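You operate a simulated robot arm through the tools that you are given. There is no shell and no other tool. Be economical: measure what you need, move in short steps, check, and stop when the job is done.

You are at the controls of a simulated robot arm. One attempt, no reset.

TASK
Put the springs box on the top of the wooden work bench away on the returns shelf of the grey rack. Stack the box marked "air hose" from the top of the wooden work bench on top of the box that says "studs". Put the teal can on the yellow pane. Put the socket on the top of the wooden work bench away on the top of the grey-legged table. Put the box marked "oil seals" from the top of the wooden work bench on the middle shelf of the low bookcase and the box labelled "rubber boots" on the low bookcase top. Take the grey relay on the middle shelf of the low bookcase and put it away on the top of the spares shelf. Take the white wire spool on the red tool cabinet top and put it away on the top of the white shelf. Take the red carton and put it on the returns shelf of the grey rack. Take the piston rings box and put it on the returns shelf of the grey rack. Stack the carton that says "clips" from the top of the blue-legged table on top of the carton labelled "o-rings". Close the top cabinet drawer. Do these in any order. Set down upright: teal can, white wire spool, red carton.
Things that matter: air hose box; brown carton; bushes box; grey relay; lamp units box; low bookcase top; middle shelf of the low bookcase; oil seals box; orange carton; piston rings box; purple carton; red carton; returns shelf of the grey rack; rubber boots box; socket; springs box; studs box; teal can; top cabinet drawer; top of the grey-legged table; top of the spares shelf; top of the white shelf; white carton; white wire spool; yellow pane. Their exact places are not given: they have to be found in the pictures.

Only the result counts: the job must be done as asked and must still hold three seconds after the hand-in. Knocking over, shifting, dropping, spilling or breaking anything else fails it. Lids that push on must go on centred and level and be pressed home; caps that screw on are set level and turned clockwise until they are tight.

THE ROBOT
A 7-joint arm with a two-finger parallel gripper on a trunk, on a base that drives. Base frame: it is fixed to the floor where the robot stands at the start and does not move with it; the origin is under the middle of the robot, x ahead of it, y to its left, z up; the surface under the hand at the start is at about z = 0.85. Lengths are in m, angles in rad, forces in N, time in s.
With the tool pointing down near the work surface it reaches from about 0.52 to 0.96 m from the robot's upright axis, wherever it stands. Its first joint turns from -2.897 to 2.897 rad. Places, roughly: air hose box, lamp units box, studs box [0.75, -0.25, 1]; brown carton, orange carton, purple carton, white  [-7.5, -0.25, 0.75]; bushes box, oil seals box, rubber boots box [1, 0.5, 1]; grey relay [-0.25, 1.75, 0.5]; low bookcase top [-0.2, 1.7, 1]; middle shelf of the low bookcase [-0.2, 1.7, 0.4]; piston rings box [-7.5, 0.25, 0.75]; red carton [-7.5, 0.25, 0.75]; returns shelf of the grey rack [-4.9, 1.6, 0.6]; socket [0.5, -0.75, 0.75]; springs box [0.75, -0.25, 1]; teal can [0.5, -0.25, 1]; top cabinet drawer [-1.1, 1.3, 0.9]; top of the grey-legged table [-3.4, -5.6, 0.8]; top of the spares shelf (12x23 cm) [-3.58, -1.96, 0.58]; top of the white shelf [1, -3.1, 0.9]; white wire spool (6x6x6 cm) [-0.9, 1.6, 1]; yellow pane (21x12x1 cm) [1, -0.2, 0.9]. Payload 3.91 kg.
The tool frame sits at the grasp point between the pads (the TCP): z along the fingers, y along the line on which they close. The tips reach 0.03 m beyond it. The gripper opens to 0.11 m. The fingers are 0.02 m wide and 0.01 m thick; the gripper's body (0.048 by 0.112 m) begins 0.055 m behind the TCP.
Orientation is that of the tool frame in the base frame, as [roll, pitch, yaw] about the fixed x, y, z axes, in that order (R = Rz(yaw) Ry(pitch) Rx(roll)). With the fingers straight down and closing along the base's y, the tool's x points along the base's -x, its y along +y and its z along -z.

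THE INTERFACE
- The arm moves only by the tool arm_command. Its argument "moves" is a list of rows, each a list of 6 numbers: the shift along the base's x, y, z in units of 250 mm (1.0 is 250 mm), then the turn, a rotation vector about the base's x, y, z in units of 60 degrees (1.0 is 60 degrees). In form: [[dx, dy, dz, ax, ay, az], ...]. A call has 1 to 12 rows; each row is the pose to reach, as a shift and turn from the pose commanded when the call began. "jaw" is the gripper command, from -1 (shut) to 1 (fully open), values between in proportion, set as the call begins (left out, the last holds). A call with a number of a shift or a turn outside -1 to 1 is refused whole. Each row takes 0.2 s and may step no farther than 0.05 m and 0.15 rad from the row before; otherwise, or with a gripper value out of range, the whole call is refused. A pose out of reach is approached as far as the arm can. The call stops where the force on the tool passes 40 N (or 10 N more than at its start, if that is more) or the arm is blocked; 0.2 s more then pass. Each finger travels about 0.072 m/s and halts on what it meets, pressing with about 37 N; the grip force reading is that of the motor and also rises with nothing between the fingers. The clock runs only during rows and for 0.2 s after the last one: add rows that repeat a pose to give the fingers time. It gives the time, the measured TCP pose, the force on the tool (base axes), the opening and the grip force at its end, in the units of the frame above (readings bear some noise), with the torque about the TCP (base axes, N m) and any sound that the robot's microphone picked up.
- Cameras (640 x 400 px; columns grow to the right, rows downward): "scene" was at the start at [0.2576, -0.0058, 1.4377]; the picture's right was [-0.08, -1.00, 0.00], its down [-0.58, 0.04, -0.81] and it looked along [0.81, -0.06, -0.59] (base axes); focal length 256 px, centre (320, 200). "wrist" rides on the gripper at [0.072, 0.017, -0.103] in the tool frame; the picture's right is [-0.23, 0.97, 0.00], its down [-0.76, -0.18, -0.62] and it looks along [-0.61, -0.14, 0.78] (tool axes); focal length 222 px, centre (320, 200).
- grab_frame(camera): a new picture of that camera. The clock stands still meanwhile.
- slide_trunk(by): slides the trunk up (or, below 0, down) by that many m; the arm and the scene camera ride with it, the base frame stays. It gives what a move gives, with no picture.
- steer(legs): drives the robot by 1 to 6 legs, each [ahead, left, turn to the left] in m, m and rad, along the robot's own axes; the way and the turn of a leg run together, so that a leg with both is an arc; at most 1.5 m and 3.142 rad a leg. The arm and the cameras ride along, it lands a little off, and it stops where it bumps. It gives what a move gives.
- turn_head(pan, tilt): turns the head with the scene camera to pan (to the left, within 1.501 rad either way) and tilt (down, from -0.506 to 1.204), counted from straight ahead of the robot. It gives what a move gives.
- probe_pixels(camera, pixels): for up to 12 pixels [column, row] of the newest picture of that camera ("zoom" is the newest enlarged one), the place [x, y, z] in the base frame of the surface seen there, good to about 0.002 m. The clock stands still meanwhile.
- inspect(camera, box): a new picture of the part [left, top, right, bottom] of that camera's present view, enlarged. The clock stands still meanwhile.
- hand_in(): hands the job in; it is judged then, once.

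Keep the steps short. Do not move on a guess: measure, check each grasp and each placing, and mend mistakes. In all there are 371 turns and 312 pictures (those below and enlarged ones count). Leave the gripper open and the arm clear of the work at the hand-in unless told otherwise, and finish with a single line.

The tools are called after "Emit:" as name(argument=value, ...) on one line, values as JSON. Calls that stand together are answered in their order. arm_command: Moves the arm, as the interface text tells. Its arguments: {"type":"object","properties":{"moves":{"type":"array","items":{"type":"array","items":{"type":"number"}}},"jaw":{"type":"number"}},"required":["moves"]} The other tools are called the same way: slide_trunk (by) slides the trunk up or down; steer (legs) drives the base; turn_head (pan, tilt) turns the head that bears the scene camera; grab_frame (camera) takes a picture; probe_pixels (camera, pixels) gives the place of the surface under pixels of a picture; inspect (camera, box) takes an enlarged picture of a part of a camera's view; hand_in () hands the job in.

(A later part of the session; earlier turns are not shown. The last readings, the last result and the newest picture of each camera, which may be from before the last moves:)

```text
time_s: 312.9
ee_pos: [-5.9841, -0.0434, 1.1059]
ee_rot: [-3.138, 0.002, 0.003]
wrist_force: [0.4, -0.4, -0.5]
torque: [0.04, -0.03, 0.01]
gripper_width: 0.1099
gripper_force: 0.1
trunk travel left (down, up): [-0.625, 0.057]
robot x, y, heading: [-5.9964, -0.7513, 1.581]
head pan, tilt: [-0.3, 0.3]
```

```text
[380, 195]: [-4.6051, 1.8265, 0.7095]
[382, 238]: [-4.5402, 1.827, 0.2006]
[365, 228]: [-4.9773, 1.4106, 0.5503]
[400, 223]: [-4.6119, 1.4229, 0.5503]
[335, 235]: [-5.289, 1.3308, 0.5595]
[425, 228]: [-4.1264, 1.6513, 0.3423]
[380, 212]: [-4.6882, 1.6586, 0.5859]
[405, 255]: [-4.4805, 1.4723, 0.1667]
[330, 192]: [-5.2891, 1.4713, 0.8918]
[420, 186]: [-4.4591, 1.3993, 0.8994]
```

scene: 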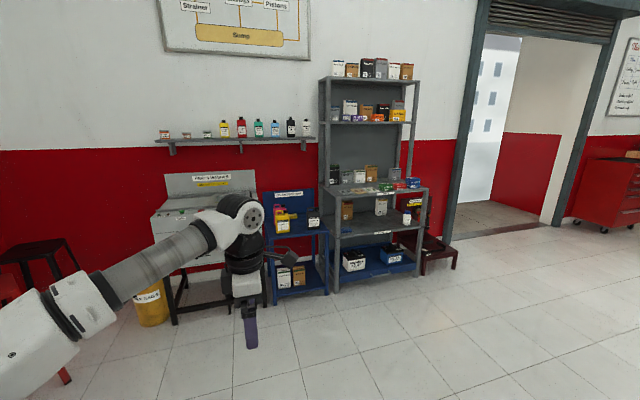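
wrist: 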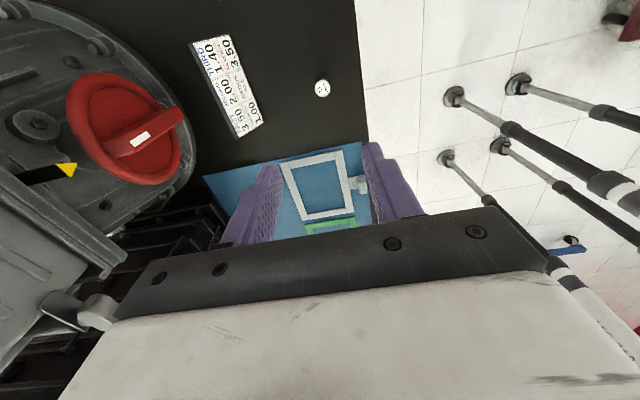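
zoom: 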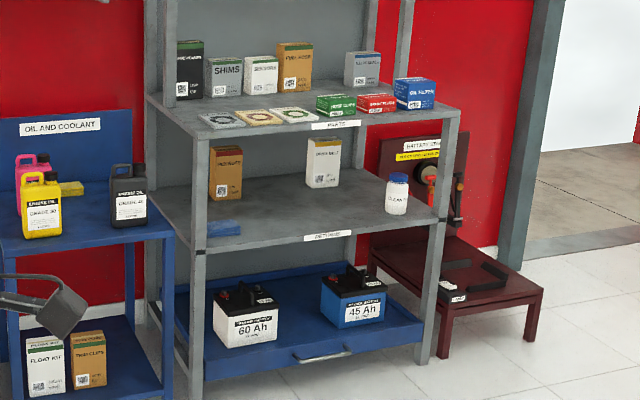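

The returns shelf is at z 0.55 with the shelf above at z≈0.88. Now I'll face the blue-legged table and look for the red carton, the piston rings box, clips and o-rings.

Emit:
steer(legs=[[0.75, 0, 0], [0, 0, 1.56]])

Emit:
turn_head(pan=-0.05, tilt=0.6)

Emit:
grab_frame(camera="scene")

Emit:
grab_frame(camera="wrist")

```text
time_s: 320.8
ee_pos: [-6.7093, 0.0102, 1.1047]
ee_rot: [-3.139, 0.0, 1.571]
wrist_force: [0.4, -0.5, 0.4]
torque: [0.02, 0.03, -0.04]
gripper_width: 0.1102
gripper_force: 0.1
trunk travel left (down, up): [-0.625, 0.057]
robot x, y, heading: [-6.0069, -0.0049, -3.138]
head pan, tilt: [-0.3, 0.3]
```

```text
time_s: 321.6
ee_pos: [-6.7096, 0.0095, 1.1059]
ee_rot: [-3.139, 0.003, 1.571]
wrist_force: [0.4, -0.4, 0.1]
torque: [-0.01, 0.0, -0.03]
gripper_width: 0.1101
gripper_force: 0.1
trunk travel left (down, up): [-0.625, 0.057]
robot x, y, heading: [-6.0038, -0.0044, -3.137]
head pan, tilt: [-0.051, 0.6]
```

```text
224 pictures are left
```

scene: 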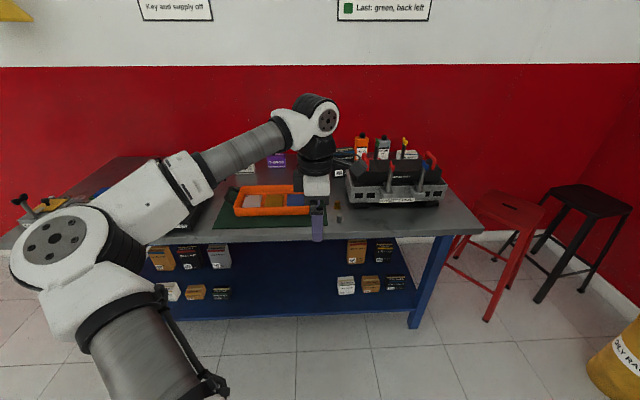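

```text
223 pictures are left
```

wrist: 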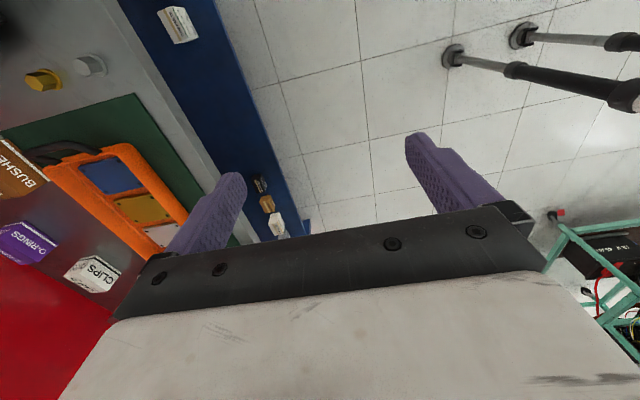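

Emit:
inspect(camera="scene", box=[220, 120, 470, 300])

Emit:
arm_command(moves=[[0.1, 0.15, 0.1, 0, 0, 0], [0.2, 0.3, 0.2, 0, 0, 0], [0.2, 0.48, 0.25, 0, 0, 0], [0.2, 0.66, 0.25, 0, 0, 0], [0.2, 0.84, 0.25, 0, 0, 0], [0.2, 1, 0.25, 0, 0, 0]])

Emit:
grab_frame(camera="scene")

```text
2.22 times, centred on (345, 210) of scene
```

zoom: 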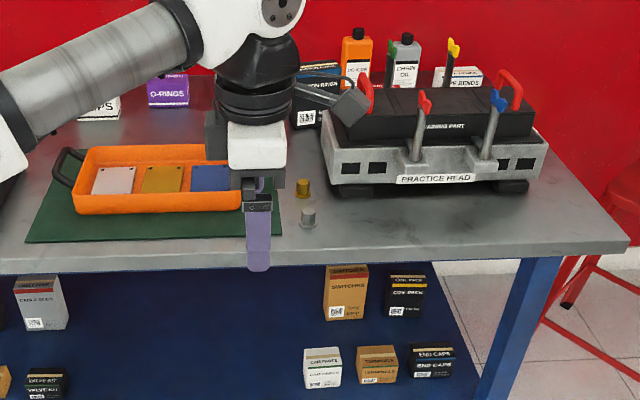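

```text
refused: row 1 steps farther than a row can; nothing moved
```

```text
221 pictures are left
```

scene: 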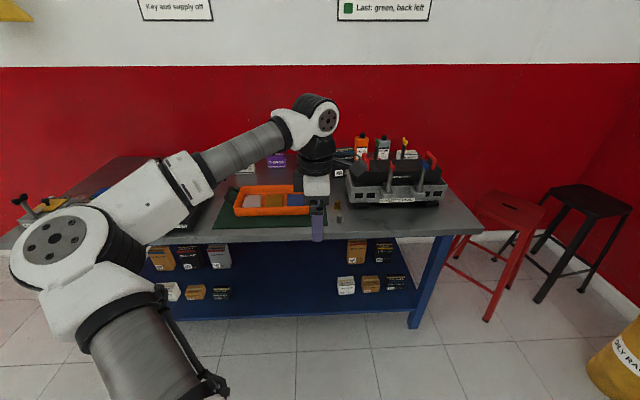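

Emit:
arm_command(moves=[[0.05, 0.12, 0.08, 0, 0, 0], [0.1, 0.24, 0.16, 0, 0, 0], [0.15, 0.36, 0.24, 0, 0, 0], [0.2, 0.5, 0.26, 0, 0, 0], [0.2, 0.68, 0.26, 0, 0, 0], [0.2, 0.86, 0.26, 0, 0, 0], [0.2, 1, 0.26, 0, 0, 0]])

Emit:
inspect(camera="scene", box=[220, 120, 470, 230])

Emit:
grab_frame(camera="wrist")

```text
time_s: 323.2
ee_pos: [-6.6589, 0.2605, 1.1704]
ee_rot: [-3.14, 0.002, 1.571]
wrist_force: [0.4, -0.3, 0.7]
torque: [-0.01, 0.01, 0.0]
gripper_width: 0.1099
gripper_force: 0.1
trunk travel left (down, up): [-0.625, 0.057]
robot x, y, heading: [-6.0049, -0.006, -3.137]
head pan, tilt: [-0.051, 0.6]
```

```text
2.56 times, centred on (345, 175) of scene
```

zoom: 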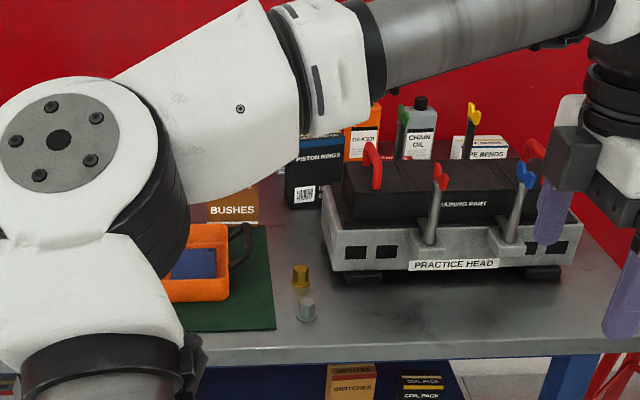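

```text
219 pictures are left
```

wrist: 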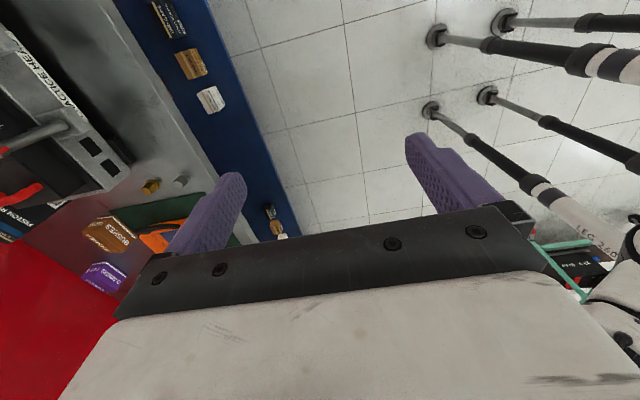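

Emit:
probe_pixels(camera="zoom", pixels=[[300, 345], [300, 165], [360, 150], [420, 145], [480, 150], [450, 190], [540, 240], [340, 240], [300, 310], [230, 215], [345, 200], [620, 270]])

Emit:
steer(legs=[[0.2, 0, 0]])

Emit:
turn_head(pan=-0.25, tilt=0.75)

Emit:
grab_frame(camera="scene")

```text
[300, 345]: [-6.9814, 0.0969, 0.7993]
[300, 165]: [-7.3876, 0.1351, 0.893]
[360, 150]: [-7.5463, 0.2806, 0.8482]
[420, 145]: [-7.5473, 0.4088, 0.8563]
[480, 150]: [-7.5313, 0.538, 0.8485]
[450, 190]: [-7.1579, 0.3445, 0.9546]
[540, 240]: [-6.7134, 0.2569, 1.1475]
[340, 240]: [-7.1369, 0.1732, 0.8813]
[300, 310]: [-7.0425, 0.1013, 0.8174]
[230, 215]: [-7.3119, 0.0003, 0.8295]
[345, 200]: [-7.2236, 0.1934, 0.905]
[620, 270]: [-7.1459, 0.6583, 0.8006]
```

```text
time_s: 324.8
ee_pos: [-6.8567, 0.2625, 1.1704]
ee_rot: [3.142, 0.001, 1.568]
wrist_force: [-0.3, -0.8, 0.0]
torque: [0.0, -0.02, 0.0]
gripper_width: 0.1098
gripper_force: 0.1
trunk travel left (down, up): [-0.625, 0.057]
robot x, y, heading: [-6.2024, -0.0037, -3.138]
head pan, tilt: [-0.051, 0.6]
```

```text
time_s: 325.5
ee_pos: [-6.8551, 0.261, 1.1712]
ee_rot: [-3.141, 0.003, 1.568]
wrist_force: [0.3, -0.9, 0.6]
torque: [-0.02, 0.02, 0.01]
gripper_width: 0.1098
gripper_force: 0.0
trunk travel left (down, up): [-0.625, 0.057]
robot x, y, heading: [-6.2014, -0.0062, -3.136]
head pan, tilt: [-0.25, 0.75]
```

```text
218 pictures are left
```

scene: 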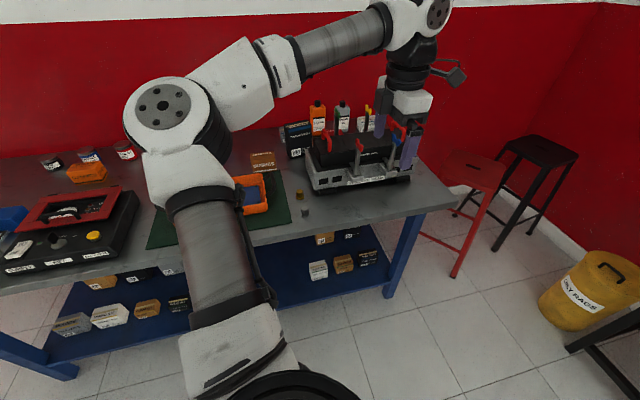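

Emit:
arm_command(moves=[[0.1, 0.12, 0.1, 0, 0, 0], [0.2, 0.24, 0.2, 0, 0, 0], [0.25, 0.38, 0.3, 0, 0, 0], [0.25, 0.55, 0.35, 0, 0, 0], [0.25, 0.72, 0.4, 0, 0, 0], [0.25, 0.88, 0.45, 0, 0, 0]])

Emit:
steer(legs=[[0.25, -0.05, 0]])

Emit:
turn_head(pan=-0.1, tilt=0.85)

Emit:
grab_frame(camera="scene")

```text
time_s: 326.9
ee_pos: [-6.7916, 0.4798, 1.2722]
ee_rot: [-3.139, 0.0, 1.566]
wrist_force: [-0.1, 0.3, -0.6]
torque: [-0.01, -0.01, -0.02]
gripper_width: 0.1102
gripper_force: 0.1
out of reach, approached as far as the arm can: row 6
trunk travel left (down, up): [-0.625, 0.057]
robot x, y, heading: [-6.2068, -0.0087, -3.139]
head pan, tilt: [-0.25, 0.75]
```

```text
time_s: 328.8
ee_pos: [-7.0408, 0.528, 1.2721]
ee_rot: [-3.139, -0.003, 1.568]
wrist_force: [0.7, 0.5, -0.2]
torque: [-0.01, -0.01, 0.0]
gripper_width: 0.1101
gripper_force: 0.1
trunk travel left (down, up): [-0.625, 0.057]
robot x, y, heading: [-6.4526, 0.0399, -3.133]
head pan, tilt: [-0.25, 0.75]
```

```text
time_s: 329.4
ee_pos: [-7.0418, 0.5279, 1.2727]
ee_rot: [-3.138, -0.003, 1.57]
wrist_force: [-0.3, -0.5, -0.5]
torque: [-0.03, -0.02, 0.02]
gripper_width: 0.11
gripper_force: 0.1
trunk travel left (down, up): [-0.625, 0.057]
robot x, y, heading: [-6.4511, 0.045, -3.14]
head pan, tilt: [-0.099, 0.85]
```

```text
217 pictures are left
```

scene: 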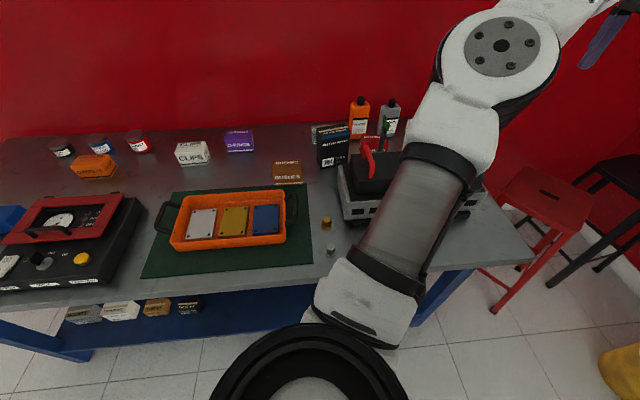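

Emit:
inspect(camera="scene", box=[270, 80, 430, 200])

Emit:
inspect(camera="scene", box=[30, 110, 310, 220])

```text
3.33 times, centred on (350, 140) of scene
```

zoom: 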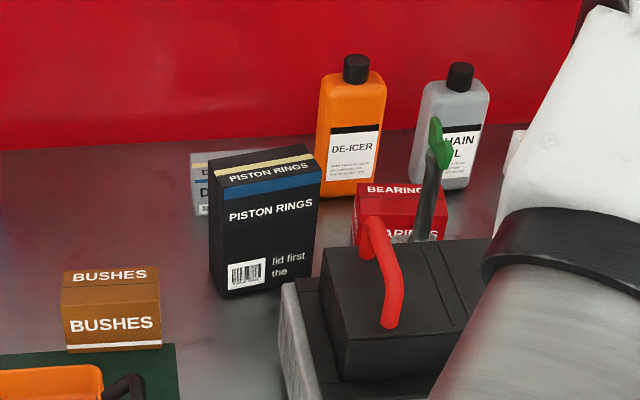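

```text
2.29 times, centred on (170, 165) of scene
```

zoom: 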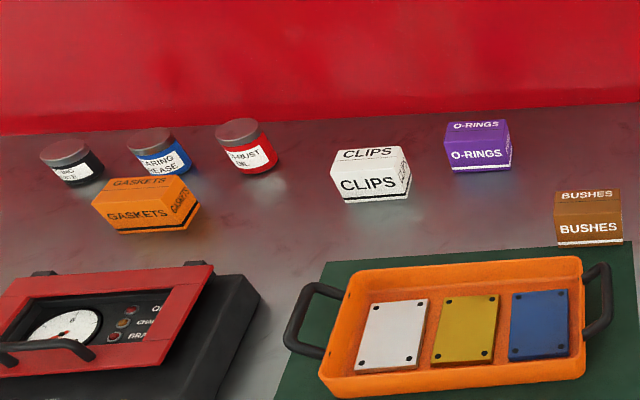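

Red carton is "BEARINGS", behind the practice head. First I'll measure clips and o-rings.

Emit:
probe_pixels(camera="zoom", pixels=[[335, 168], [345, 151], [400, 149], [408, 163], [340, 185], [346, 200], [450, 127], [505, 124], [512, 140], [448, 142], [450, 165], [510, 162]])

Emit:
inspect(camera="scene", box=[165, 120, 265, 175])

```text
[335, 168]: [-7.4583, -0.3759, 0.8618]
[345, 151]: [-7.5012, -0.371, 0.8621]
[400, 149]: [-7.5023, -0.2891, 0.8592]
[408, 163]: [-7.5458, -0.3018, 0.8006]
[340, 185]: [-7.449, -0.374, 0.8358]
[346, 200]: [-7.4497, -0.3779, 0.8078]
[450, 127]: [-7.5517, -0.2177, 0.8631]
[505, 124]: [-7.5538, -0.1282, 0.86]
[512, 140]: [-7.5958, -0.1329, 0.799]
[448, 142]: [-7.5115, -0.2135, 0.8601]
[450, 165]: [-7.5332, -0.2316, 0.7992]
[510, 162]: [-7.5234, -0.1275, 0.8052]
```

```text
6.40 times, centred on (215, 148) of scene
```

zoom: 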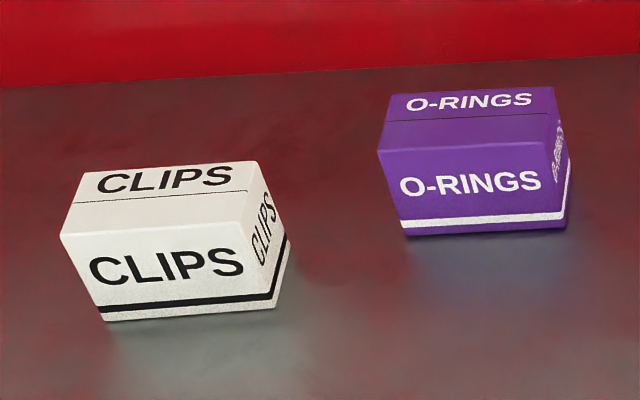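

Emit:
probe_pixels(camera="zoom", pixels=[[90, 176], [256, 164], [248, 222], [65, 234], [105, 316], [270, 306], [284, 250], [392, 98], [552, 90], [545, 140], [382, 150], [410, 232]])

```text
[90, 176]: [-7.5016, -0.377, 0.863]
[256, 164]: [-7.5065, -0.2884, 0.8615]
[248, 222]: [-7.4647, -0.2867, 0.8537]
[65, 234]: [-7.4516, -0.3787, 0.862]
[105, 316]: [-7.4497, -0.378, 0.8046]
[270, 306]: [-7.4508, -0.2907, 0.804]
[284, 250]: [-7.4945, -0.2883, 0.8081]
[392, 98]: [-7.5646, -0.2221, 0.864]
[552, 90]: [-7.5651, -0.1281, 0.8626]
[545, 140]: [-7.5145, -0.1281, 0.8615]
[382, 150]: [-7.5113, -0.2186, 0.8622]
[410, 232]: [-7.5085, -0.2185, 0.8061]
```

Clips centre is (-7.478, -0.333), top 0.862. O-rings centre is (-7.538, -0.174), top 0.863. I'll move the base closer and left, then swing the arm over.

Emit:
steer(legs=[[0.13, 0.3, 0]])

Emit:
arm_command(moves=[[-0.05, -0.16, 0, 0, 0, 0], [-0.1, -0.33, 0, 0, 0, 0], [-0.15, -0.5, 0, 0, 0, 0], [-0.2, -0.67, 0, 0, 0, 0], [-0.25, -0.84, 0, 0, 0, 0], [-0.3, -1, 0, 0, 0, 0]])

Emit:
grab_frame(camera="scene")

```text
time_s: 332.3
ee_pos: [-7.1692, 0.2288, 1.272]
ee_rot: [-3.14, -0.004, 1.574]
wrist_force: [0.7, -0.3, 0.1]
torque: [0.06, 0.0, -0.01]
gripper_width: 0.1099
gripper_force: 0.1
trunk travel left (down, up): [-0.625, 0.057]
robot x, y, heading: [-6.575, -0.2532, -3.135]
head pan, tilt: [-0.099, 0.85]
```

```text
time_s: 333.7
ee_pos: [-7.2426, -0.0215, 1.2702]
ee_rot: [-3.138, -0.003, 1.572]
wrist_force: [0.1, 0.7, -0.2]
torque: [0.01, -0.02, -0.04]
gripper_width: 0.1101
gripper_force: 0.1
trunk travel left (down, up): [-0.625, 0.057]
robot x, y, heading: [-6.5808, -0.2517, -3.136]
head pan, tilt: [-0.099, 0.85]
```

```text
213 pictures are left
```

scene: 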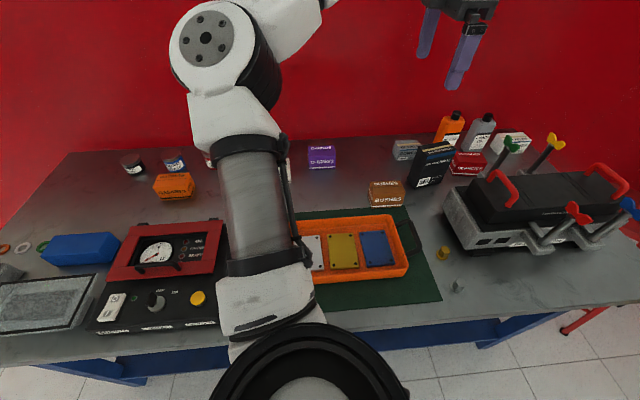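

The piston rings and red carton are clear from here. I'll measure them while they're in view.

Emit:
inspect(camera="scene", box=[380, 100, 540, 200])

```text
4.00 times, centred on (460, 150) of scene
```

zoom: 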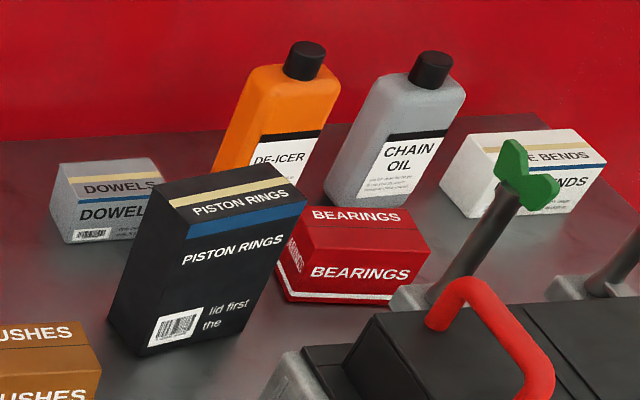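

Emit:
probe_pixels(camera="zoom", pixels=[[310, 209], [405, 208], [425, 243], [305, 252], [285, 295], [395, 300], [165, 182], [260, 166], [302, 198], [190, 225], [150, 350], [270, 320]])

Emit:
probe_pixels(camera="zoom", pixels=[[520, 170], [545, 195], [470, 285], [300, 60], [300, 160], [250, 100], [100, 185], [60, 330], [400, 310], [300, 350], [360, 330], [470, 200]])

```text
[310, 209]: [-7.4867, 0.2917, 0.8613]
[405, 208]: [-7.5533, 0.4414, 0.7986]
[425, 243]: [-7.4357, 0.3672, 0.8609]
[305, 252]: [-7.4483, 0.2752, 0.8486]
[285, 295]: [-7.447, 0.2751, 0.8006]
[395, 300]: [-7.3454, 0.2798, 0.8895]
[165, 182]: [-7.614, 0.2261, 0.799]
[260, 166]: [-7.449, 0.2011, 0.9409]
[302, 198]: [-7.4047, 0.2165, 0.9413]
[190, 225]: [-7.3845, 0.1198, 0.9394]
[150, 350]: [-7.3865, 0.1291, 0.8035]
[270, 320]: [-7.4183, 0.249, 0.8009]
```

```text
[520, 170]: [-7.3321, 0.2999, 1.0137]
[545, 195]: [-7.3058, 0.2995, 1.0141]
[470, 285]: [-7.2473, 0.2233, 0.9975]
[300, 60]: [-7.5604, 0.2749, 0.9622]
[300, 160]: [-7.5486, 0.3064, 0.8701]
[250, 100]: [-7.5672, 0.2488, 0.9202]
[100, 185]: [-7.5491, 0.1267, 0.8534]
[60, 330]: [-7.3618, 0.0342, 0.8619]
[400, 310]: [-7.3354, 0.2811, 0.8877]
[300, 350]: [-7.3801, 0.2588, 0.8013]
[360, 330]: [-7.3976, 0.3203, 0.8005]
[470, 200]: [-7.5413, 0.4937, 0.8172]
```

Red carton centre is (-7.464, 0.321), top 0.862. Piston rings centre is about (-7.42, 0.163), top 0.941, yaw 0.2. Clips first.

Emit:
arm_command(moves=[[-0.12, -0.15, 0, 0, 0, 0], [-0.24, -0.31, 0, 0, 0, 0], [-0.36, -0.46, 0, 0, 0, 0], [-0.48, -0.62, 0, 0, 0, 0], [-0.6, -0.78, 0, 0, 0, 0], [-0.72, -0.94, 0, 0, 0, 0], [-0.74, -1, -0.15, 0, 0, 0], [-0.74, -1, -0.34, 0, 0, 0], [-0.74, -1, -0.53, 0, 0, 0]])

Emit:
arm_command(moves=[[-0.1, -0.12, -0.1, 0, 0, 0], [-0.2, -0.246, -0.2, 0, 0, 0], [-0.2, -0.246, -0.35, 0, 0, 0], [-0.2, -0.246, -0.5, 0, 0, 0], [-0.2, -0.246, -0.68, 0, 0, 0]])

Emit:
grab_frame(camera="wrist")

Emit:
grab_frame(camera="scene")

```text
time_s: 335.7
ee_pos: [-7.4294, -0.2704, 1.1399]
ee_rot: [-3.14, -0.003, 1.574]
wrist_force: [-0.4, -0.8, 0.6]
torque: [-0.02, -0.02, 0.01]
gripper_width: 0.11
gripper_force: 0.0
trunk travel left (down, up): [-0.625, 0.057]
robot x, y, heading: [-6.5751, -0.2565, -3.137]
head pan, tilt: [-0.099, 0.85]
```

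```text
time_s: 336.9
ee_pos: [-7.4794, -0.331, 0.9704]
ee_rot: [-3.138, -0.003, 1.575]
wrist_force: [0.0, 0.3, -0.4]
torque: [0.0, 0.02, 0.01]
gripper_width: 0.1101
gripper_force: 0.0
trunk travel left (down, up): [-0.625, 0.057]
robot x, y, heading: [-6.577, -0.2543, -3.135]
head pan, tilt: [-0.099, 0.85]
```

```text
211 pictures are left
```

wrist: 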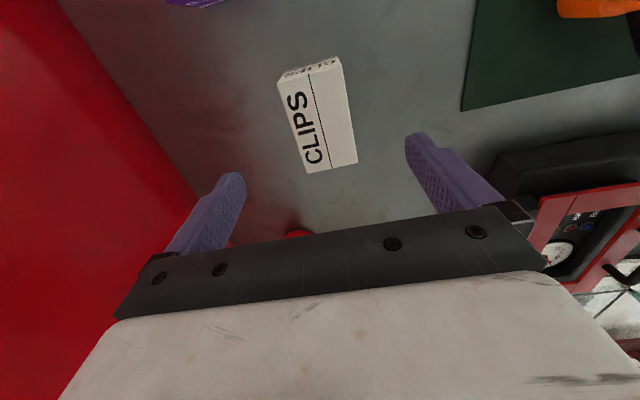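

```text
210 pictures are left
```

scene: 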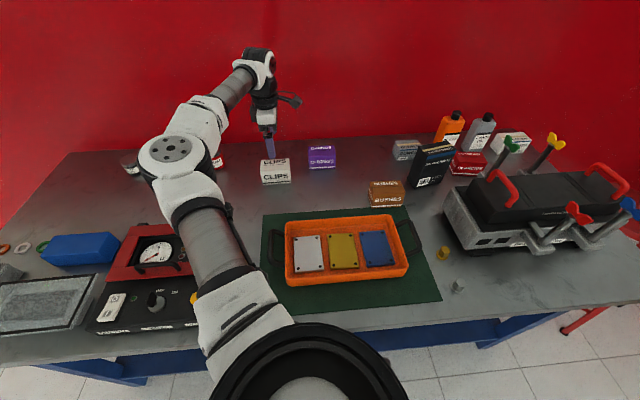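

Emit:
arm_command(moves=[[0, 0, -0.18, 0, 0, 0], [0, 0, -0.36, 0, 0, 0], [0, 0, -0.525, 0, 0, 0]])

Emit:
arm_command(moves=[[0, 0, 0, 0, 0, 0], [0, 0, 0, 0, 0, 0], [0, 0, 0, 0, 0, 0], [0, 0, 0, 0, 0, 0], [0, 0, 0, 0, 0, 0]], jaw=-1)

Emit:
arm_command(moves=[[0, 0, 0.02, 0, 0, 0], [0, 0, 0.06, 0, 0, 0], [0, 0, 0.12, 0, 0, 0], [0, 0, 0.22, 0, 0, 0], [0, 0, 0.36, 0, 0, 0], [0, 0, 0.5, 0, 0, 0]])

```text
time_s: 337.7
ee_pos: [-7.4796, -0.3325, 0.8376]
ee_rot: [-3.138, -0.003, 1.572]
wrist_force: [-0.3, -0.3, 1.1]
torque: [-0.03, -0.03, 0.01]
gripper_width: 0.11
gripper_force: 0.1
trunk travel left (down, up): [-0.625, 0.057]
robot x, y, heading: [-6.5781, -0.2556, -3.133]
head pan, tilt: [-0.099, 0.85]
```

```text
time_s: 338.9
ee_pos: [-7.479, -0.3325, 0.8378]
ee_rot: [-3.141, -0.003, 1.574]
wrist_force: [-0.5, 0.3, 0.6]
torque: [0.03, -0.05, -0.02]
gripper_width: 0.0583
gripper_force: 36.9
trunk travel left (down, up): [-0.625, 0.057]
robot x, y, heading: [-6.5751, -0.2532, -3.136]
head pan, tilt: [-0.099, 0.85]
```

```text
time_s: 340.3
ee_pos: [-7.4784, -0.3329, 0.9621]
ee_rot: [-3.139, -0.004, 1.572]
wrist_force: [-0.4, -0.2, -2.4]
torque: [-0.02, -0.02, 0.0]
gripper_width: 0.058
gripper_force: 36.8
trunk travel left (down, up): [-0.625, 0.057]
robot x, y, heading: [-6.5746, -0.2557, -3.137]
head pan, tilt: [-0.099, 0.85]
```

Held. I'll move the base 4 cm ahead and position over o-rings.

Emit:
steer(legs=[[0.04, 0, 0]])

Emit:
arm_command(moves=[[-0.02, 0.16, 0, 0, 0, 0], [-0.05, 0.32, 0, 0, 0, 0], [-0.07, 0.48, 0, 0, 0, 0], [-0.08, 0.636, 0, 0, 0, 0], [-0.08, 0.636, -0.1, 0, 0, 0], [-0.08, 0.636, -0.19, 0, 0, 0]])

Emit:
inspect(camera="scene", box=[250, 80, 410, 180])

```text
time_s: 341.2
ee_pos: [-7.5184, -0.3346, 0.9601]
ee_rot: [-3.139, -0.002, 1.573]
wrist_force: [-0.5, -0.2, -3.7]
torque: [0.01, -0.01, 0.04]
gripper_width: 0.0578
gripper_force: 37.0
trunk travel left (down, up): [-0.625, 0.057]
robot x, y, heading: [-6.6199, -0.2537, -3.132]
head pan, tilt: [-0.099, 0.85]
```

```text
time_s: 342.6
ee_pos: [-7.5386, -0.1771, 0.9123]
ee_rot: [-3.14, -0.004, 1.575]
wrist_force: [-0.4, -0.8, -2.0]
torque: [0.01, -0.02, -0.01]
gripper_width: 0.0581
gripper_force: 36.4
trunk travel left (down, up): [-0.625, 0.057]
robot x, y, heading: [-6.6178, -0.255, -3.132]
head pan, tilt: [-0.099, 0.85]
```

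```text
4.00 times, centred on (330, 130) of scene
```

zoom: 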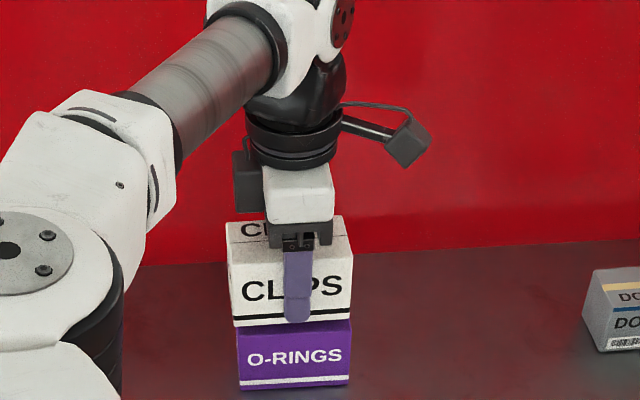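

Emit:
arm_command(moves=[[0, 0.012, -0.015, 0, 0, 0], [0, 0.012, -0.03, 0, 0, 0], [0, 0.012, -0.04, 0, 0, 0], [0, 0.012, -0.048, 0, 0, 0]])

```text
time_s: 343.6
ee_pos: [-7.5378, -0.1732, 0.9017]
ee_rot: [-3.141, -0.004, 1.575]
wrist_force: [0.5, 0.2, -2.4]
torque: [0.02, 0.05, -0.02]
gripper_width: 0.0579
gripper_force: 37.0
trunk travel left (down, up): [-0.625, 0.057]
robot x, y, heading: [-6.6197, -0.2538, -3.134]
head pan, tilt: [-0.099, 0.85]
```

Emit:
arm_command(moves=[[0, 0, -0.008, 0, 0, 0], [0, 0, -0.014, 0, 0, 0], [0, 0, -0.02, 0, 0, 0]])

```text
time_s: 344.4
ee_pos: [-7.5376, -0.1734, 0.9007]
ee_rot: [-3.136, -0.005, 1.574]
wrist_force: [-0.1, -0.1, 15.9]
torque: [-0.2, -0.43, 0.08]
gripper_width: 0.058
gripper_force: 37.0
trunk travel left (down, up): [-0.625, 0.057]
robot x, y, heading: [-6.62, -0.2562, -3.137]
head pan, tilt: [-0.099, 0.85]
```

Contact. Release and rise.

Emit:
arm_command(moves=[[0, 0, 0.008, 0, 0, 0], [0, 0, 0.008, 0, 0, 0], [0, 0, 0.008, 0, 0, 0], [0, 0, 0.008, 0, 0, 0], [0, 0, 0.12, 0, 0, 0], [0, 0, 0.3, 0, 0, 0], [0, 0, 0.48, 0, 0, 0], [0, 0, 0.66, 0, 0, 0], [0, 0, 0.8, 0, 0, 0]], jaw=1)

Emit:
inspect(camera="scene", box=[250, 80, 410, 180])

```text
time_s: 346.4
ee_pos: [-7.5397, -0.1706, 1.0973]
ee_rot: [-3.14, -0.004, 1.574]
wrist_force: [-0.2, 0.0, 0.6]
torque: [0.04, -0.01, -0.01]
gripper_width: 0.1099
gripper_force: 0.2
trunk travel left (down, up): [-0.625, 0.057]
robot x, y, heading: [-6.6176, -0.2565, -3.131]
head pan, tilt: [-0.099, 0.85]
```

```text
4.00 times, centred on (330, 130) of scene
```

zoom: 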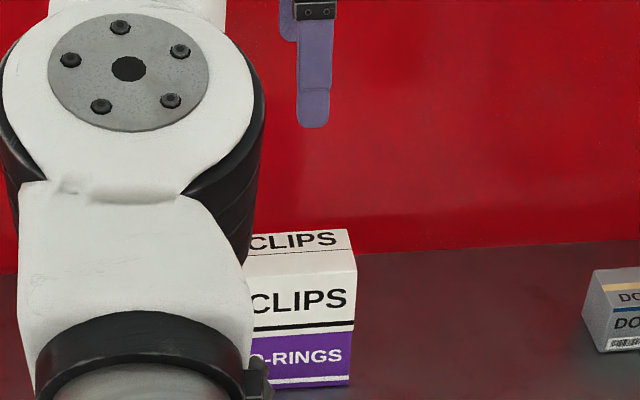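

The stack is good. Next I need to know which wrist turns are possible for shelf insertion. I'll pull the arm back and test a further +90° yaw.

Emit:
arm_command(moves=[[0.1, 0, 0.1, 0, 0, 0.05], [0.26, 0, 0.2, 0, 0, 0.15], [0.42, 0, 0.3, 0, 0, 0.28], [0.6, 0, 0.3, 0, 0, 0.42], [0.78, 0, 0.3, 0, 0, 0.56], [0.96, 0, 0.3, 0, 0, 0.7], [1, 0, 0.3, 0, 0, 0.84], [1, 0, 0.3, 0, 0, 0.98]])

Emit:
arm_command(moves=[[0.08, 0, 0, 0, 0, 0.14], [0.2, 0, 0, 0, 0, 0.28], [0.3, 0, 0, 0, 0, 0.42], [0.4, 0, 0, 0, 0, 0.52]])

```text
time_s: 348.2
ee_pos: [-7.2875, -0.1734, 1.1727]
ee_rot: [-3.14, -0.003, 2.603]
wrist_force: [0.0, 0.4, 0.0]
torque: [0.02, -0.01, 0.01]
gripper_width: 0.1098
gripper_force: 0.0
trunk travel left (down, up): [-0.625, 0.057]
robot x, y, heading: [-6.6159, -0.257, -3.131]
head pan, tilt: [-0.099, 0.85]
```

```text
time_s: 349.2
ee_pos: [-7.1885, -0.1715, 1.1732]
ee_rot: [-3.14, -0.005, -3.136]
wrist_force: [-0.4, 0.8, -0.1]
torque: [0.0, 0.02, -0.02]
gripper_width: 0.1097
gripper_force: 0.0
trunk travel left (down, up): [-0.625, 0.057]
robot x, y, heading: [-6.6175, -0.2563, -3.139]
head pan, tilt: [-0.099, 0.85]
```

The +180° wrist turn works, so the camera will be on top when the tool is pitched forward. Now piston rings: I'll shift the base right and re-measure the box top.

Emit:
steer(legs=[[0, -0.25, 0]])

Emit:
arm_command(moves=[[0, -0.1, 0, 0, 0, -0.14], [0, -0.2, 0, 0, 0, -0.28], [0, -0.3, 0, 0, 0, -0.42], [0, -0.4, 0, 0, 0, -0.56], [0, -0.4, 0, 0, 0, -0.7], [0, -0.4, 0, 0, 0, -0.84], [0, -0.4, 0, 0, 0, -0.98]], jaw=0.42)

Emit:
turn_head(pan=-0.15, tilt=0.8)

Emit:
grab_frame(camera="scene")

```text
time_s: 351.8
ee_pos: [-7.1893, 0.0803, 1.1737]
ee_rot: [-3.138, -0.004, -3.14]
wrist_force: [0.9, -0.7, 0.6]
torque: [-0.02, -0.03, -0.01]
gripper_width: 0.1099
gripper_force: 0.0
trunk travel left (down, up): [-0.625, 0.057]
robot x, y, heading: [-6.6158, -0.0003, -3.135]
head pan, tilt: [-0.099, 0.85]
```

```text
time_s: 353.4
ee_pos: [-7.1898, -0.0201, 1.1737]
ee_rot: [-3.137, -0.002, 2.117]
wrist_force: [0.3, 0.3, 0.2]
torque: [0.02, -0.02, 0.0]
gripper_width: 0.0781
gripper_force: 0.1
trunk travel left (down, up): [-0.625, 0.057]
robot x, y, heading: [-6.6194, -0.0038, -3.13]
head pan, tilt: [-0.099, 0.85]
```

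```text
time_s: 354.0
ee_pos: [-7.1894, -0.0202, 1.1738]
ee_rot: [-3.14, -0.003, 2.119]
wrist_force: [0.4, -0.2, 0.0]
torque: [0.0, 0.0, 0.01]
gripper_width: 0.0781
gripper_force: 0.0
trunk travel left (down, up): [-0.625, 0.057]
robot x, y, heading: [-6.619, -0.0008, -3.132]
head pan, tilt: [-0.15, 0.799]
```

```text
207 pictures are left
```

scene: 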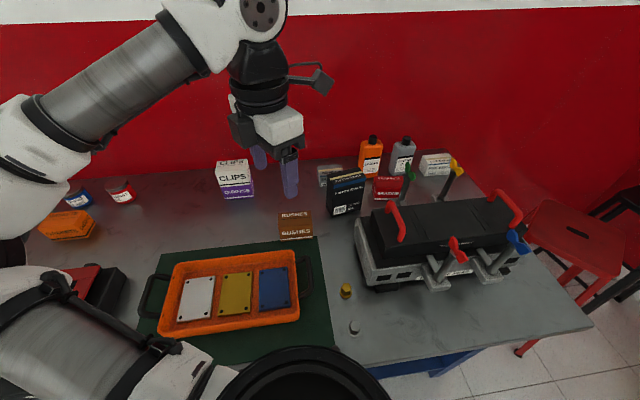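

Emit:
inspect(camera="scene", box=[305, 150, 435, 240])

```text
4.44 times, centred on (370, 195) of scene
```

zoom: 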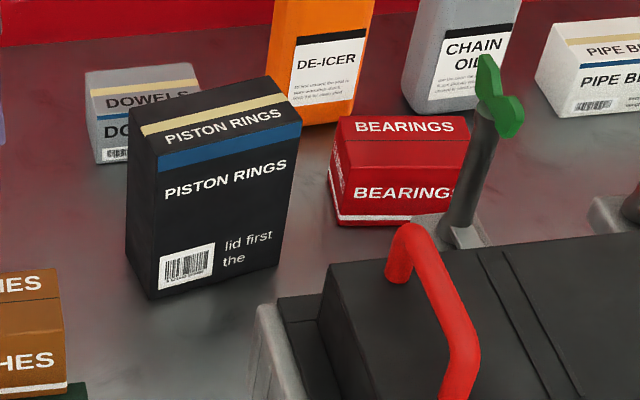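

Emit:
probe_pixels(camera="zoom", pixels=[[132, 113], [272, 80], [297, 105], [162, 152], [155, 290], [290, 250], [262, 310], [280, 300], [340, 120], [455, 118], [465, 135], [348, 140]])

Emit:
probe_pixels(camera="zoom", pixels=[[335, 215], [410, 222], [440, 225], [490, 100], [515, 110], [480, 140], [455, 225], [290, 120], [340, 110], [440, 110], [330, 165], [468, 150]])

```text
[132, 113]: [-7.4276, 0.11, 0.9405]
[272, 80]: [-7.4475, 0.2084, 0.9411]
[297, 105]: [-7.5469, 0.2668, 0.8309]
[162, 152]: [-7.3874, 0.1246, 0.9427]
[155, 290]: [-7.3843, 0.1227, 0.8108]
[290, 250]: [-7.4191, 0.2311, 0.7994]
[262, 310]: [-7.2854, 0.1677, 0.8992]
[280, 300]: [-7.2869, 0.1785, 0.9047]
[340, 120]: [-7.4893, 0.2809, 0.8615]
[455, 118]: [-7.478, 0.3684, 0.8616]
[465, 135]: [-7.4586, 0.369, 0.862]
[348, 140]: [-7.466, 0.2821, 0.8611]
```

```text
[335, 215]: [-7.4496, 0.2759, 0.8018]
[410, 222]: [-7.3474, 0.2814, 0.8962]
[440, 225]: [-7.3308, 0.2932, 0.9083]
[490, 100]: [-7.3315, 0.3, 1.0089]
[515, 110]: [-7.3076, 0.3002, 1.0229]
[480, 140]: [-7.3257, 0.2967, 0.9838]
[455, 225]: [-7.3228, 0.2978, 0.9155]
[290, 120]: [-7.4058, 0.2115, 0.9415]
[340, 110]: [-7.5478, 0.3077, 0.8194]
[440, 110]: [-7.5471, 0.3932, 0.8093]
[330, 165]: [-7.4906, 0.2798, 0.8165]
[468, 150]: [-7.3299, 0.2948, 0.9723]
```

Emit:
arm_command(moves=[[-0.13, 0.1, 0, 0, 0, -0.1], [-0.26, 0.2, 0, 0, 0, -0.2], [-0.39, 0.31, 0, 0, 0, -0.332], [-0.52, 0.42, 0, 0, 0, -0.332], [-0.65, 0.53, 0, 0, 0, -0.332], [-0.78, 0.64, 0, 0, 0, -0.332], [-0.894, 0.737, 0, 0, 0, -0.332], [-0.894, 0.737, -0.18, 0, 0, -0.332], [-0.894, 0.737, -0.36, 0, 0, -0.332], [-0.894, 0.737, -0.54, 0, 0, -0.332], [-0.894, 0.737, -0.65, 0, 0, -0.332]])

Emit:
grab_frame(camera="wrist")

Emit:
inspect(camera="scene", box=[270, 80, 470, 240])

```text
time_s: 356.4
ee_pos: [-7.4155, 0.1635, 1.0099]
ee_rot: [-3.139, -0.003, 1.771]
wrist_force: [-0.2, -0.1, 0.2]
torque: [-0.01, 0.03, 0.0]
gripper_width: 0.0783
gripper_force: 0.0
trunk travel left (down, up): [-0.625, 0.057]
robot x, y, heading: [-6.6234, -0.003, -3.137]
head pan, tilt: [-0.15, 0.799]
```

```text
205 pictures are left
```

wrist: 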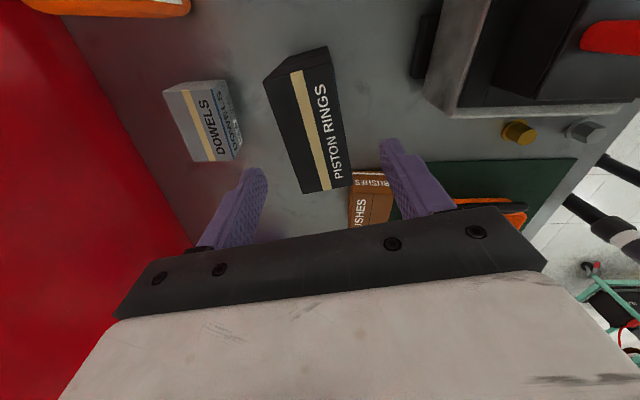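

```text
2.50 times, centred on (370, 160) of scene
```

zoom: 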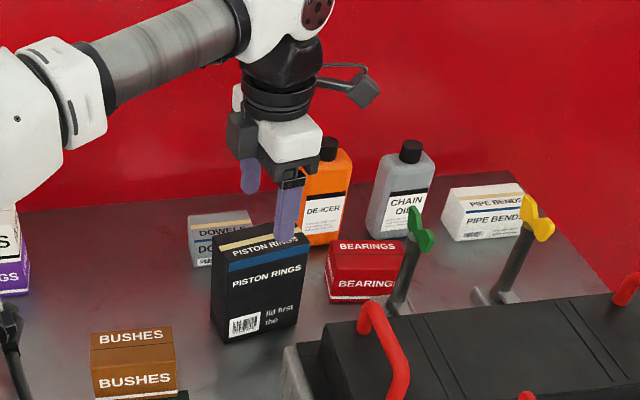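

Emit:
arm_command(moves=[[0, 0, -0.16, 0, 0, 0], [0, 0, -0.32, 0, 0, 0], [0, 0, -0.46, 0, 0, 0]])

Emit:
arm_command(moves=[[0, 0, 0, 0, 0, 0], [0, 0, 0, 0, 0, 0], [0, 0, 0, 0, 0, 0], [0, 0, 0, 0, 0, 0], [0, 0, 0, 0, 0, 0]], jaw=-1)

Emit:
arm_command(moves=[[0, 0, 0.02, 0, 0, 0], [0, 0, 0.06, 0, 0, 0], [0, 0, 0.12, 0, 0, 0], [0, 0, 0.22, 0, 0, 0], [0, 0, 0.36, 0, 0, 0], [0, 0, 0.52, 0, 0, 0], [0, 0, 0.7, 0, 0, 0], [0, 0, 0.88, 0, 0, 0], [0, 0, 1, 0, 0, 0]])

Emit:
grab_frame(camera="scene")

```text
time_s: 357.2
ee_pos: [-7.4145, 0.1644, 0.8939]
ee_rot: [-3.138, -0.003, 1.77]
wrist_force: [0.5, 0.1, 0.2]
torque: [0.0, 0.02, 0.01]
gripper_width: 0.0782
gripper_force: 0.1
trunk travel left (down, up): [-0.625, 0.057]
robot x, y, heading: [-6.6209, -0.002, -3.131]
head pan, tilt: [-0.15, 0.799]
```

```text
time_s: 358.4
ee_pos: [-7.4142, 0.1642, 0.8943]
ee_rot: [-3.141, -0.003, 1.772]
wrist_force: [-1.2, 0.4, -0.2]
torque: [0.15, 0.09, 0.1]
gripper_width: 0.0503
gripper_force: 37.3
trunk travel left (down, up): [-0.625, 0.057]
robot x, y, heading: [-6.6217, -0.004, -3.132]
head pan, tilt: [-0.15, 0.799]
```

```text
time_s: 360.4
ee_pos: [-7.4132, 0.1655, 1.1474]
ee_rot: [-3.141, -0.004, 1.771]
wrist_force: [-0.6, -0.3, -2.4]
torque: [0.01, 0.02, -0.03]
gripper_width: 0.0503
gripper_force: 36.9
trunk travel left (down, up): [-0.625, 0.057]
robot x, y, heading: [-6.6189, -0.0034, -3.137]
head pan, tilt: [-0.15, 0.799]
```

```text
203 pictures are left
```

scene: 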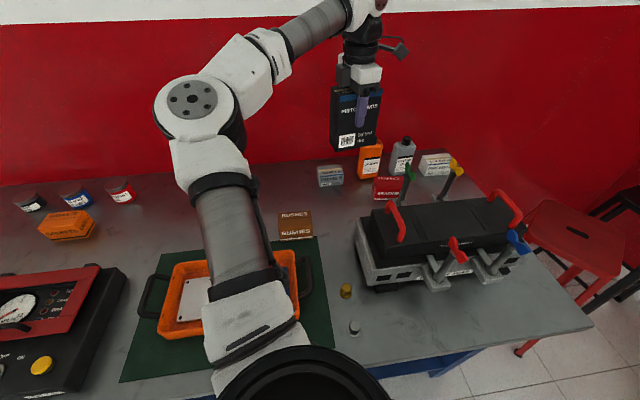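

Held and lifted. I'll retract and rotate the wrist to face forward.

Emit:
arm_command(moves=[[0.12, -0.1, 0, 0, 0, 0.14], [0.24, -0.2, 0, 0, 0, 0.28], [0.36, -0.3, 0, 0, 0, 0.42], [0.48, -0.4, 0, 0, 0, 0.56], [0.6, -0.5, 0, 0, 0, 0.7], [0.72, -0.6, 0, 0, 0, 0.84], [0.8, -0.64, 0, 0, 0, 0.98]])

Emit:
arm_command(moves=[[0, 0, 0, 0, 0, 0.14], [0, 0, 0, 0, 0, 0.28], [0, 0, 0, 0, 0, 0.333]])

Emit:
steer(legs=[[-0.4, 0, 0], [0, 0, -1.571], [0, -1.35, 0]])

Emit:
turn_head(pan=-0.15, tilt=0.6)

Emit:
grab_frame(camera="scene")

```text
time_s: 362.0
ee_pos: [-7.2137, 0.0031, 1.1451]
ee_rot: [-3.139, -0.005, 2.8]
wrist_force: [-0.6, -0.1, -2.7]
torque: [0.0, -0.03, 0.02]
gripper_width: 0.0506
gripper_force: 36.6
trunk travel left (down, up): [-0.625, 0.057]
robot x, y, heading: [-6.6248, -0.0024, -3.134]
head pan, tilt: [-0.15, 0.799]
```

```text
time_s: 362.8
ee_pos: [-7.2144, 0.0053, 1.1456]
ee_rot: [3.138, -0.002, -3.14]
wrist_force: [-0.5, 0.0, -2.9]
torque: [-0.01, -0.02, 0.03]
gripper_width: 0.0505
gripper_force: 37.6
trunk travel left (down, up): [-0.625, 0.057]
robot x, y, heading: [-6.6204, -0.0027, -3.134]
head pan, tilt: [-0.15, 0.799]
```

```text
time_s: 379.6
ee_pos: [-4.8457, 0.6001, 1.1434]
ee_rot: [3.141, -0.003, 1.571]
wrist_force: [-0.6, 0.1, -4.1]
torque: [-0.02, 0.0, 0.04]
gripper_width: 0.0506
gripper_force: 36.9
trunk travel left (down, up): [-0.625, 0.057]
robot x, y, heading: [-4.8556, 0.0057, 1.583]
head pan, tilt: [-0.15, 0.799]
```

```text
time_s: 380.4
ee_pos: [-4.8463, 0.6012, 1.1449]
ee_rot: [3.14, -0.003, 1.569]
wrist_force: [0.0, -0.3, -2.6]
torque: [-0.03, -0.03, -0.01]
gripper_width: 0.0503
gripper_force: 37.2
trunk travel left (down, up): [-0.625, 0.057]
robot x, y, heading: [-4.8511, 0.0039, 1.582]
head pan, tilt: [-0.15, 0.6]
```

```text
202 pictures are left
```

scene: 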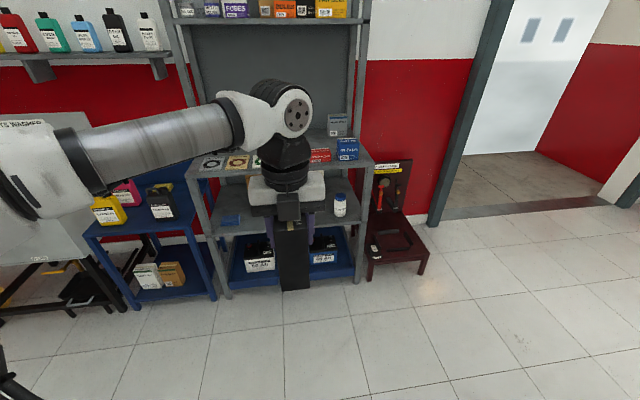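

Now I'll lower the trunk and pitch the tool forward to see if the arm can point horizontally.

Emit:
slide_trunk(by=-0.45)

Emit:
arm_command(moves=[[0, 0, 0, 0.14, 0, 0], [0, 0, 0, 0.28, 0, 0], [0, 0, 0, 0.42, 0, 0], [0, 0, 0, 0.56, 0, 0], [0, 0, 0, 0.7, 0, 0], [0, 0, 0, 0.84, 0, 0], [0, 0, 0, 0.98, 0, 0]])

Emit:
arm_command(moves=[[0, 0, 0, 0.14, 0, 0], [0, 0, 0, 0.28, 0, 0], [0, 0, 0, 0.42, 0, 0], [0, 0, 0, 0.52, 0, 0]])

Emit:
grab_frame(camera="scene")

Emit:
grab_frame(camera="wrist")

```text
refused: -0.45 is not a number from -0.4 to 0.4
```

```text
time_s: 381.2
ee_pos: [-4.7874, 0.593, 1.1414]
ee_rot: [3.136, -0.389, 1.405]
wrist_force: [0.4, 0.0, -0.9]
torque: [-0.05, -0.01, 0.0]
gripper_width: 0.0505
gripper_force: 37.3
trunk travel left (down, up): [-0.625, 0.057]
robot x, y, heading: [-4.8533, 0.0085, 1.576]
head pan, tilt: [-0.15, 0.6]
stopped in row 3: the arm was blocked; the commanded pose is now the measured one
```

```text
time_s: 382.0
ee_pos: [-4.7351, 0.5825, 1.1413]
ee_rot: [-3.06, -0.782, 1.209]
wrist_force: [0.0, -0.5, -2.2]
torque: [-0.01, 0.0, -0.01]
gripper_width: 0.0506
gripper_force: 36.9
out of reach, approached as far as the arm can: row 3, 4
trunk travel left (down, up): [-0.625, 0.057]
robot x, y, heading: [-4.8539, 0.0061, 1.575]
head pan, tilt: [-0.15, 0.6]
stopped in row 4: the arm was blocked; the commanded pose is now the measured one
```

```text
201 pictures are left
```

scene: 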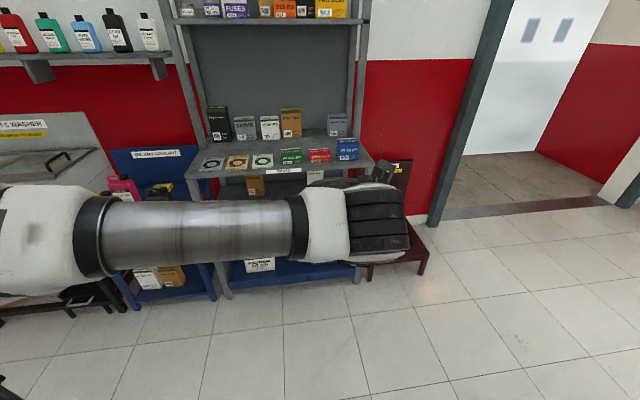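

```text
200 pictures are left
```

wrist: 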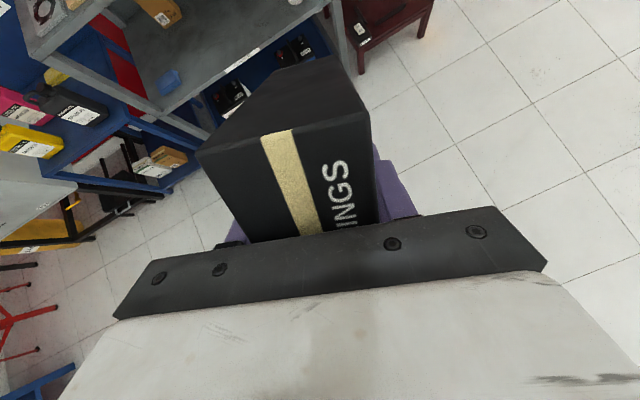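

The forward pitch was blocked, likely a wrist limit since I had already turned it 180°. I'll undo the tilt, turn the wrist back 180°, and try again with the camera below.

Emit:
arm_command(moves=[[-0.02, 0, 0, -0.12, 0.03, 0], [-0.04, 0, 0, -0.24, 0.06, 0], [-0.06, 0, 0, -0.36, 0.092, 0], [-0.08, 0, 0, -0.48, 0.12, 0], [-0.1, 0, 0, -0.6, 0.15, 0], [-0.12, 0, 0, -0.725, 0.185, 0]])

Emit:
arm_command(moves=[[0, 0, 0, 0, 0, -0.14], [0, 0, 0, 0, 0, -0.28], [0, 0, 0, 0, 0, -0.42], [0, 0, 0, 0, 0, -0.56], [0, 0, 0, 0, 0, -0.7], [0, 0, 0, 0, 0, -0.84], [0, 0, 0, 0, 0, -0.98]])

Emit:
arm_command(moves=[[0, 0, 0, 0, 0, -0.14], [0, 0, 0, 0, 0, -0.28], [0, 0, 0, 0, 0, -0.42], [0, 0, 0, 0, 0, -0.56], [0, 0, 0, 0, 0, -0.7], [0, 0, 0, 0, 0, -0.84], [0, 0, 0, 0, 0, -0.98]])

Emit:
arm_command(moves=[[0, 0, 0, 0, 0, -0.14], [0, 0, 0, 0, 0, -0.28], [0, 0, 0, 0, 0, -0.42], [0, 0, 0, 0, 0, -0.56], [0, 0, 0, 0, 0, -0.7], [0, 0, 0, 0, 0, -0.84], [0, 0, 0, 0, 0, -0.98]])

```text
time_s: 383.4
ee_pos: [-4.7665, 0.5831, 1.1415]
ee_rot: [-3.133, -0.002, 1.242]
wrist_force: [-0.9, 0.2, -1.8]
torque: [-0.02, 0.0, 0.03]
gripper_width: 0.0506
gripper_force: 37.1
trunk travel left (down, up): [-0.625, 0.057]
robot x, y, heading: [-4.8549, 0.0058, 1.578]
head pan, tilt: [-0.15, 0.6]
```

```text
time_s: 385.0
ee_pos: [-4.767, 0.5827, 1.1405]
ee_rot: [-3.131, -0.003, 0.212]
wrist_force: [-0.1, -0.2, -2.4]
torque: [0.0, 0.0, 0.0]
gripper_width: 0.0504
gripper_force: 37.6
trunk travel left (down, up): [-0.625, 0.057]
robot x, y, heading: [-4.8548, 0.007, 1.581]
head pan, tilt: [-0.15, 0.6]
```

```text
time_s: 386.6
ee_pos: [-4.7665, 0.583, 1.1421]
ee_rot: [-3.134, -0.006, -0.811]
wrist_force: [-1.2, -1.6, -1.7]
torque: [0.0, -0.02, -0.02]
gripper_width: 0.0508
gripper_force: 36.8
trunk travel left (down, up): [-0.625, 0.057]
robot x, y, heading: [-4.8503, 0.0082, 1.578]
head pan, tilt: [-0.15, 0.6]
```

```text
time_s: 388.2
ee_pos: [-4.7666, 0.5823, 1.1419]
ee_rot: [-3.134, -0.006, -1.838]
wrist_force: [-0.6, -0.1, -2.8]
torque: [0.0, -0.02, -0.04]
gripper_width: 0.0506
gripper_force: 36.7
trunk travel left (down, up): [-0.625, 0.057]
robot x, y, heading: [-4.8539, 0.0045, 1.579]
head pan, tilt: [-0.15, 0.6]
```

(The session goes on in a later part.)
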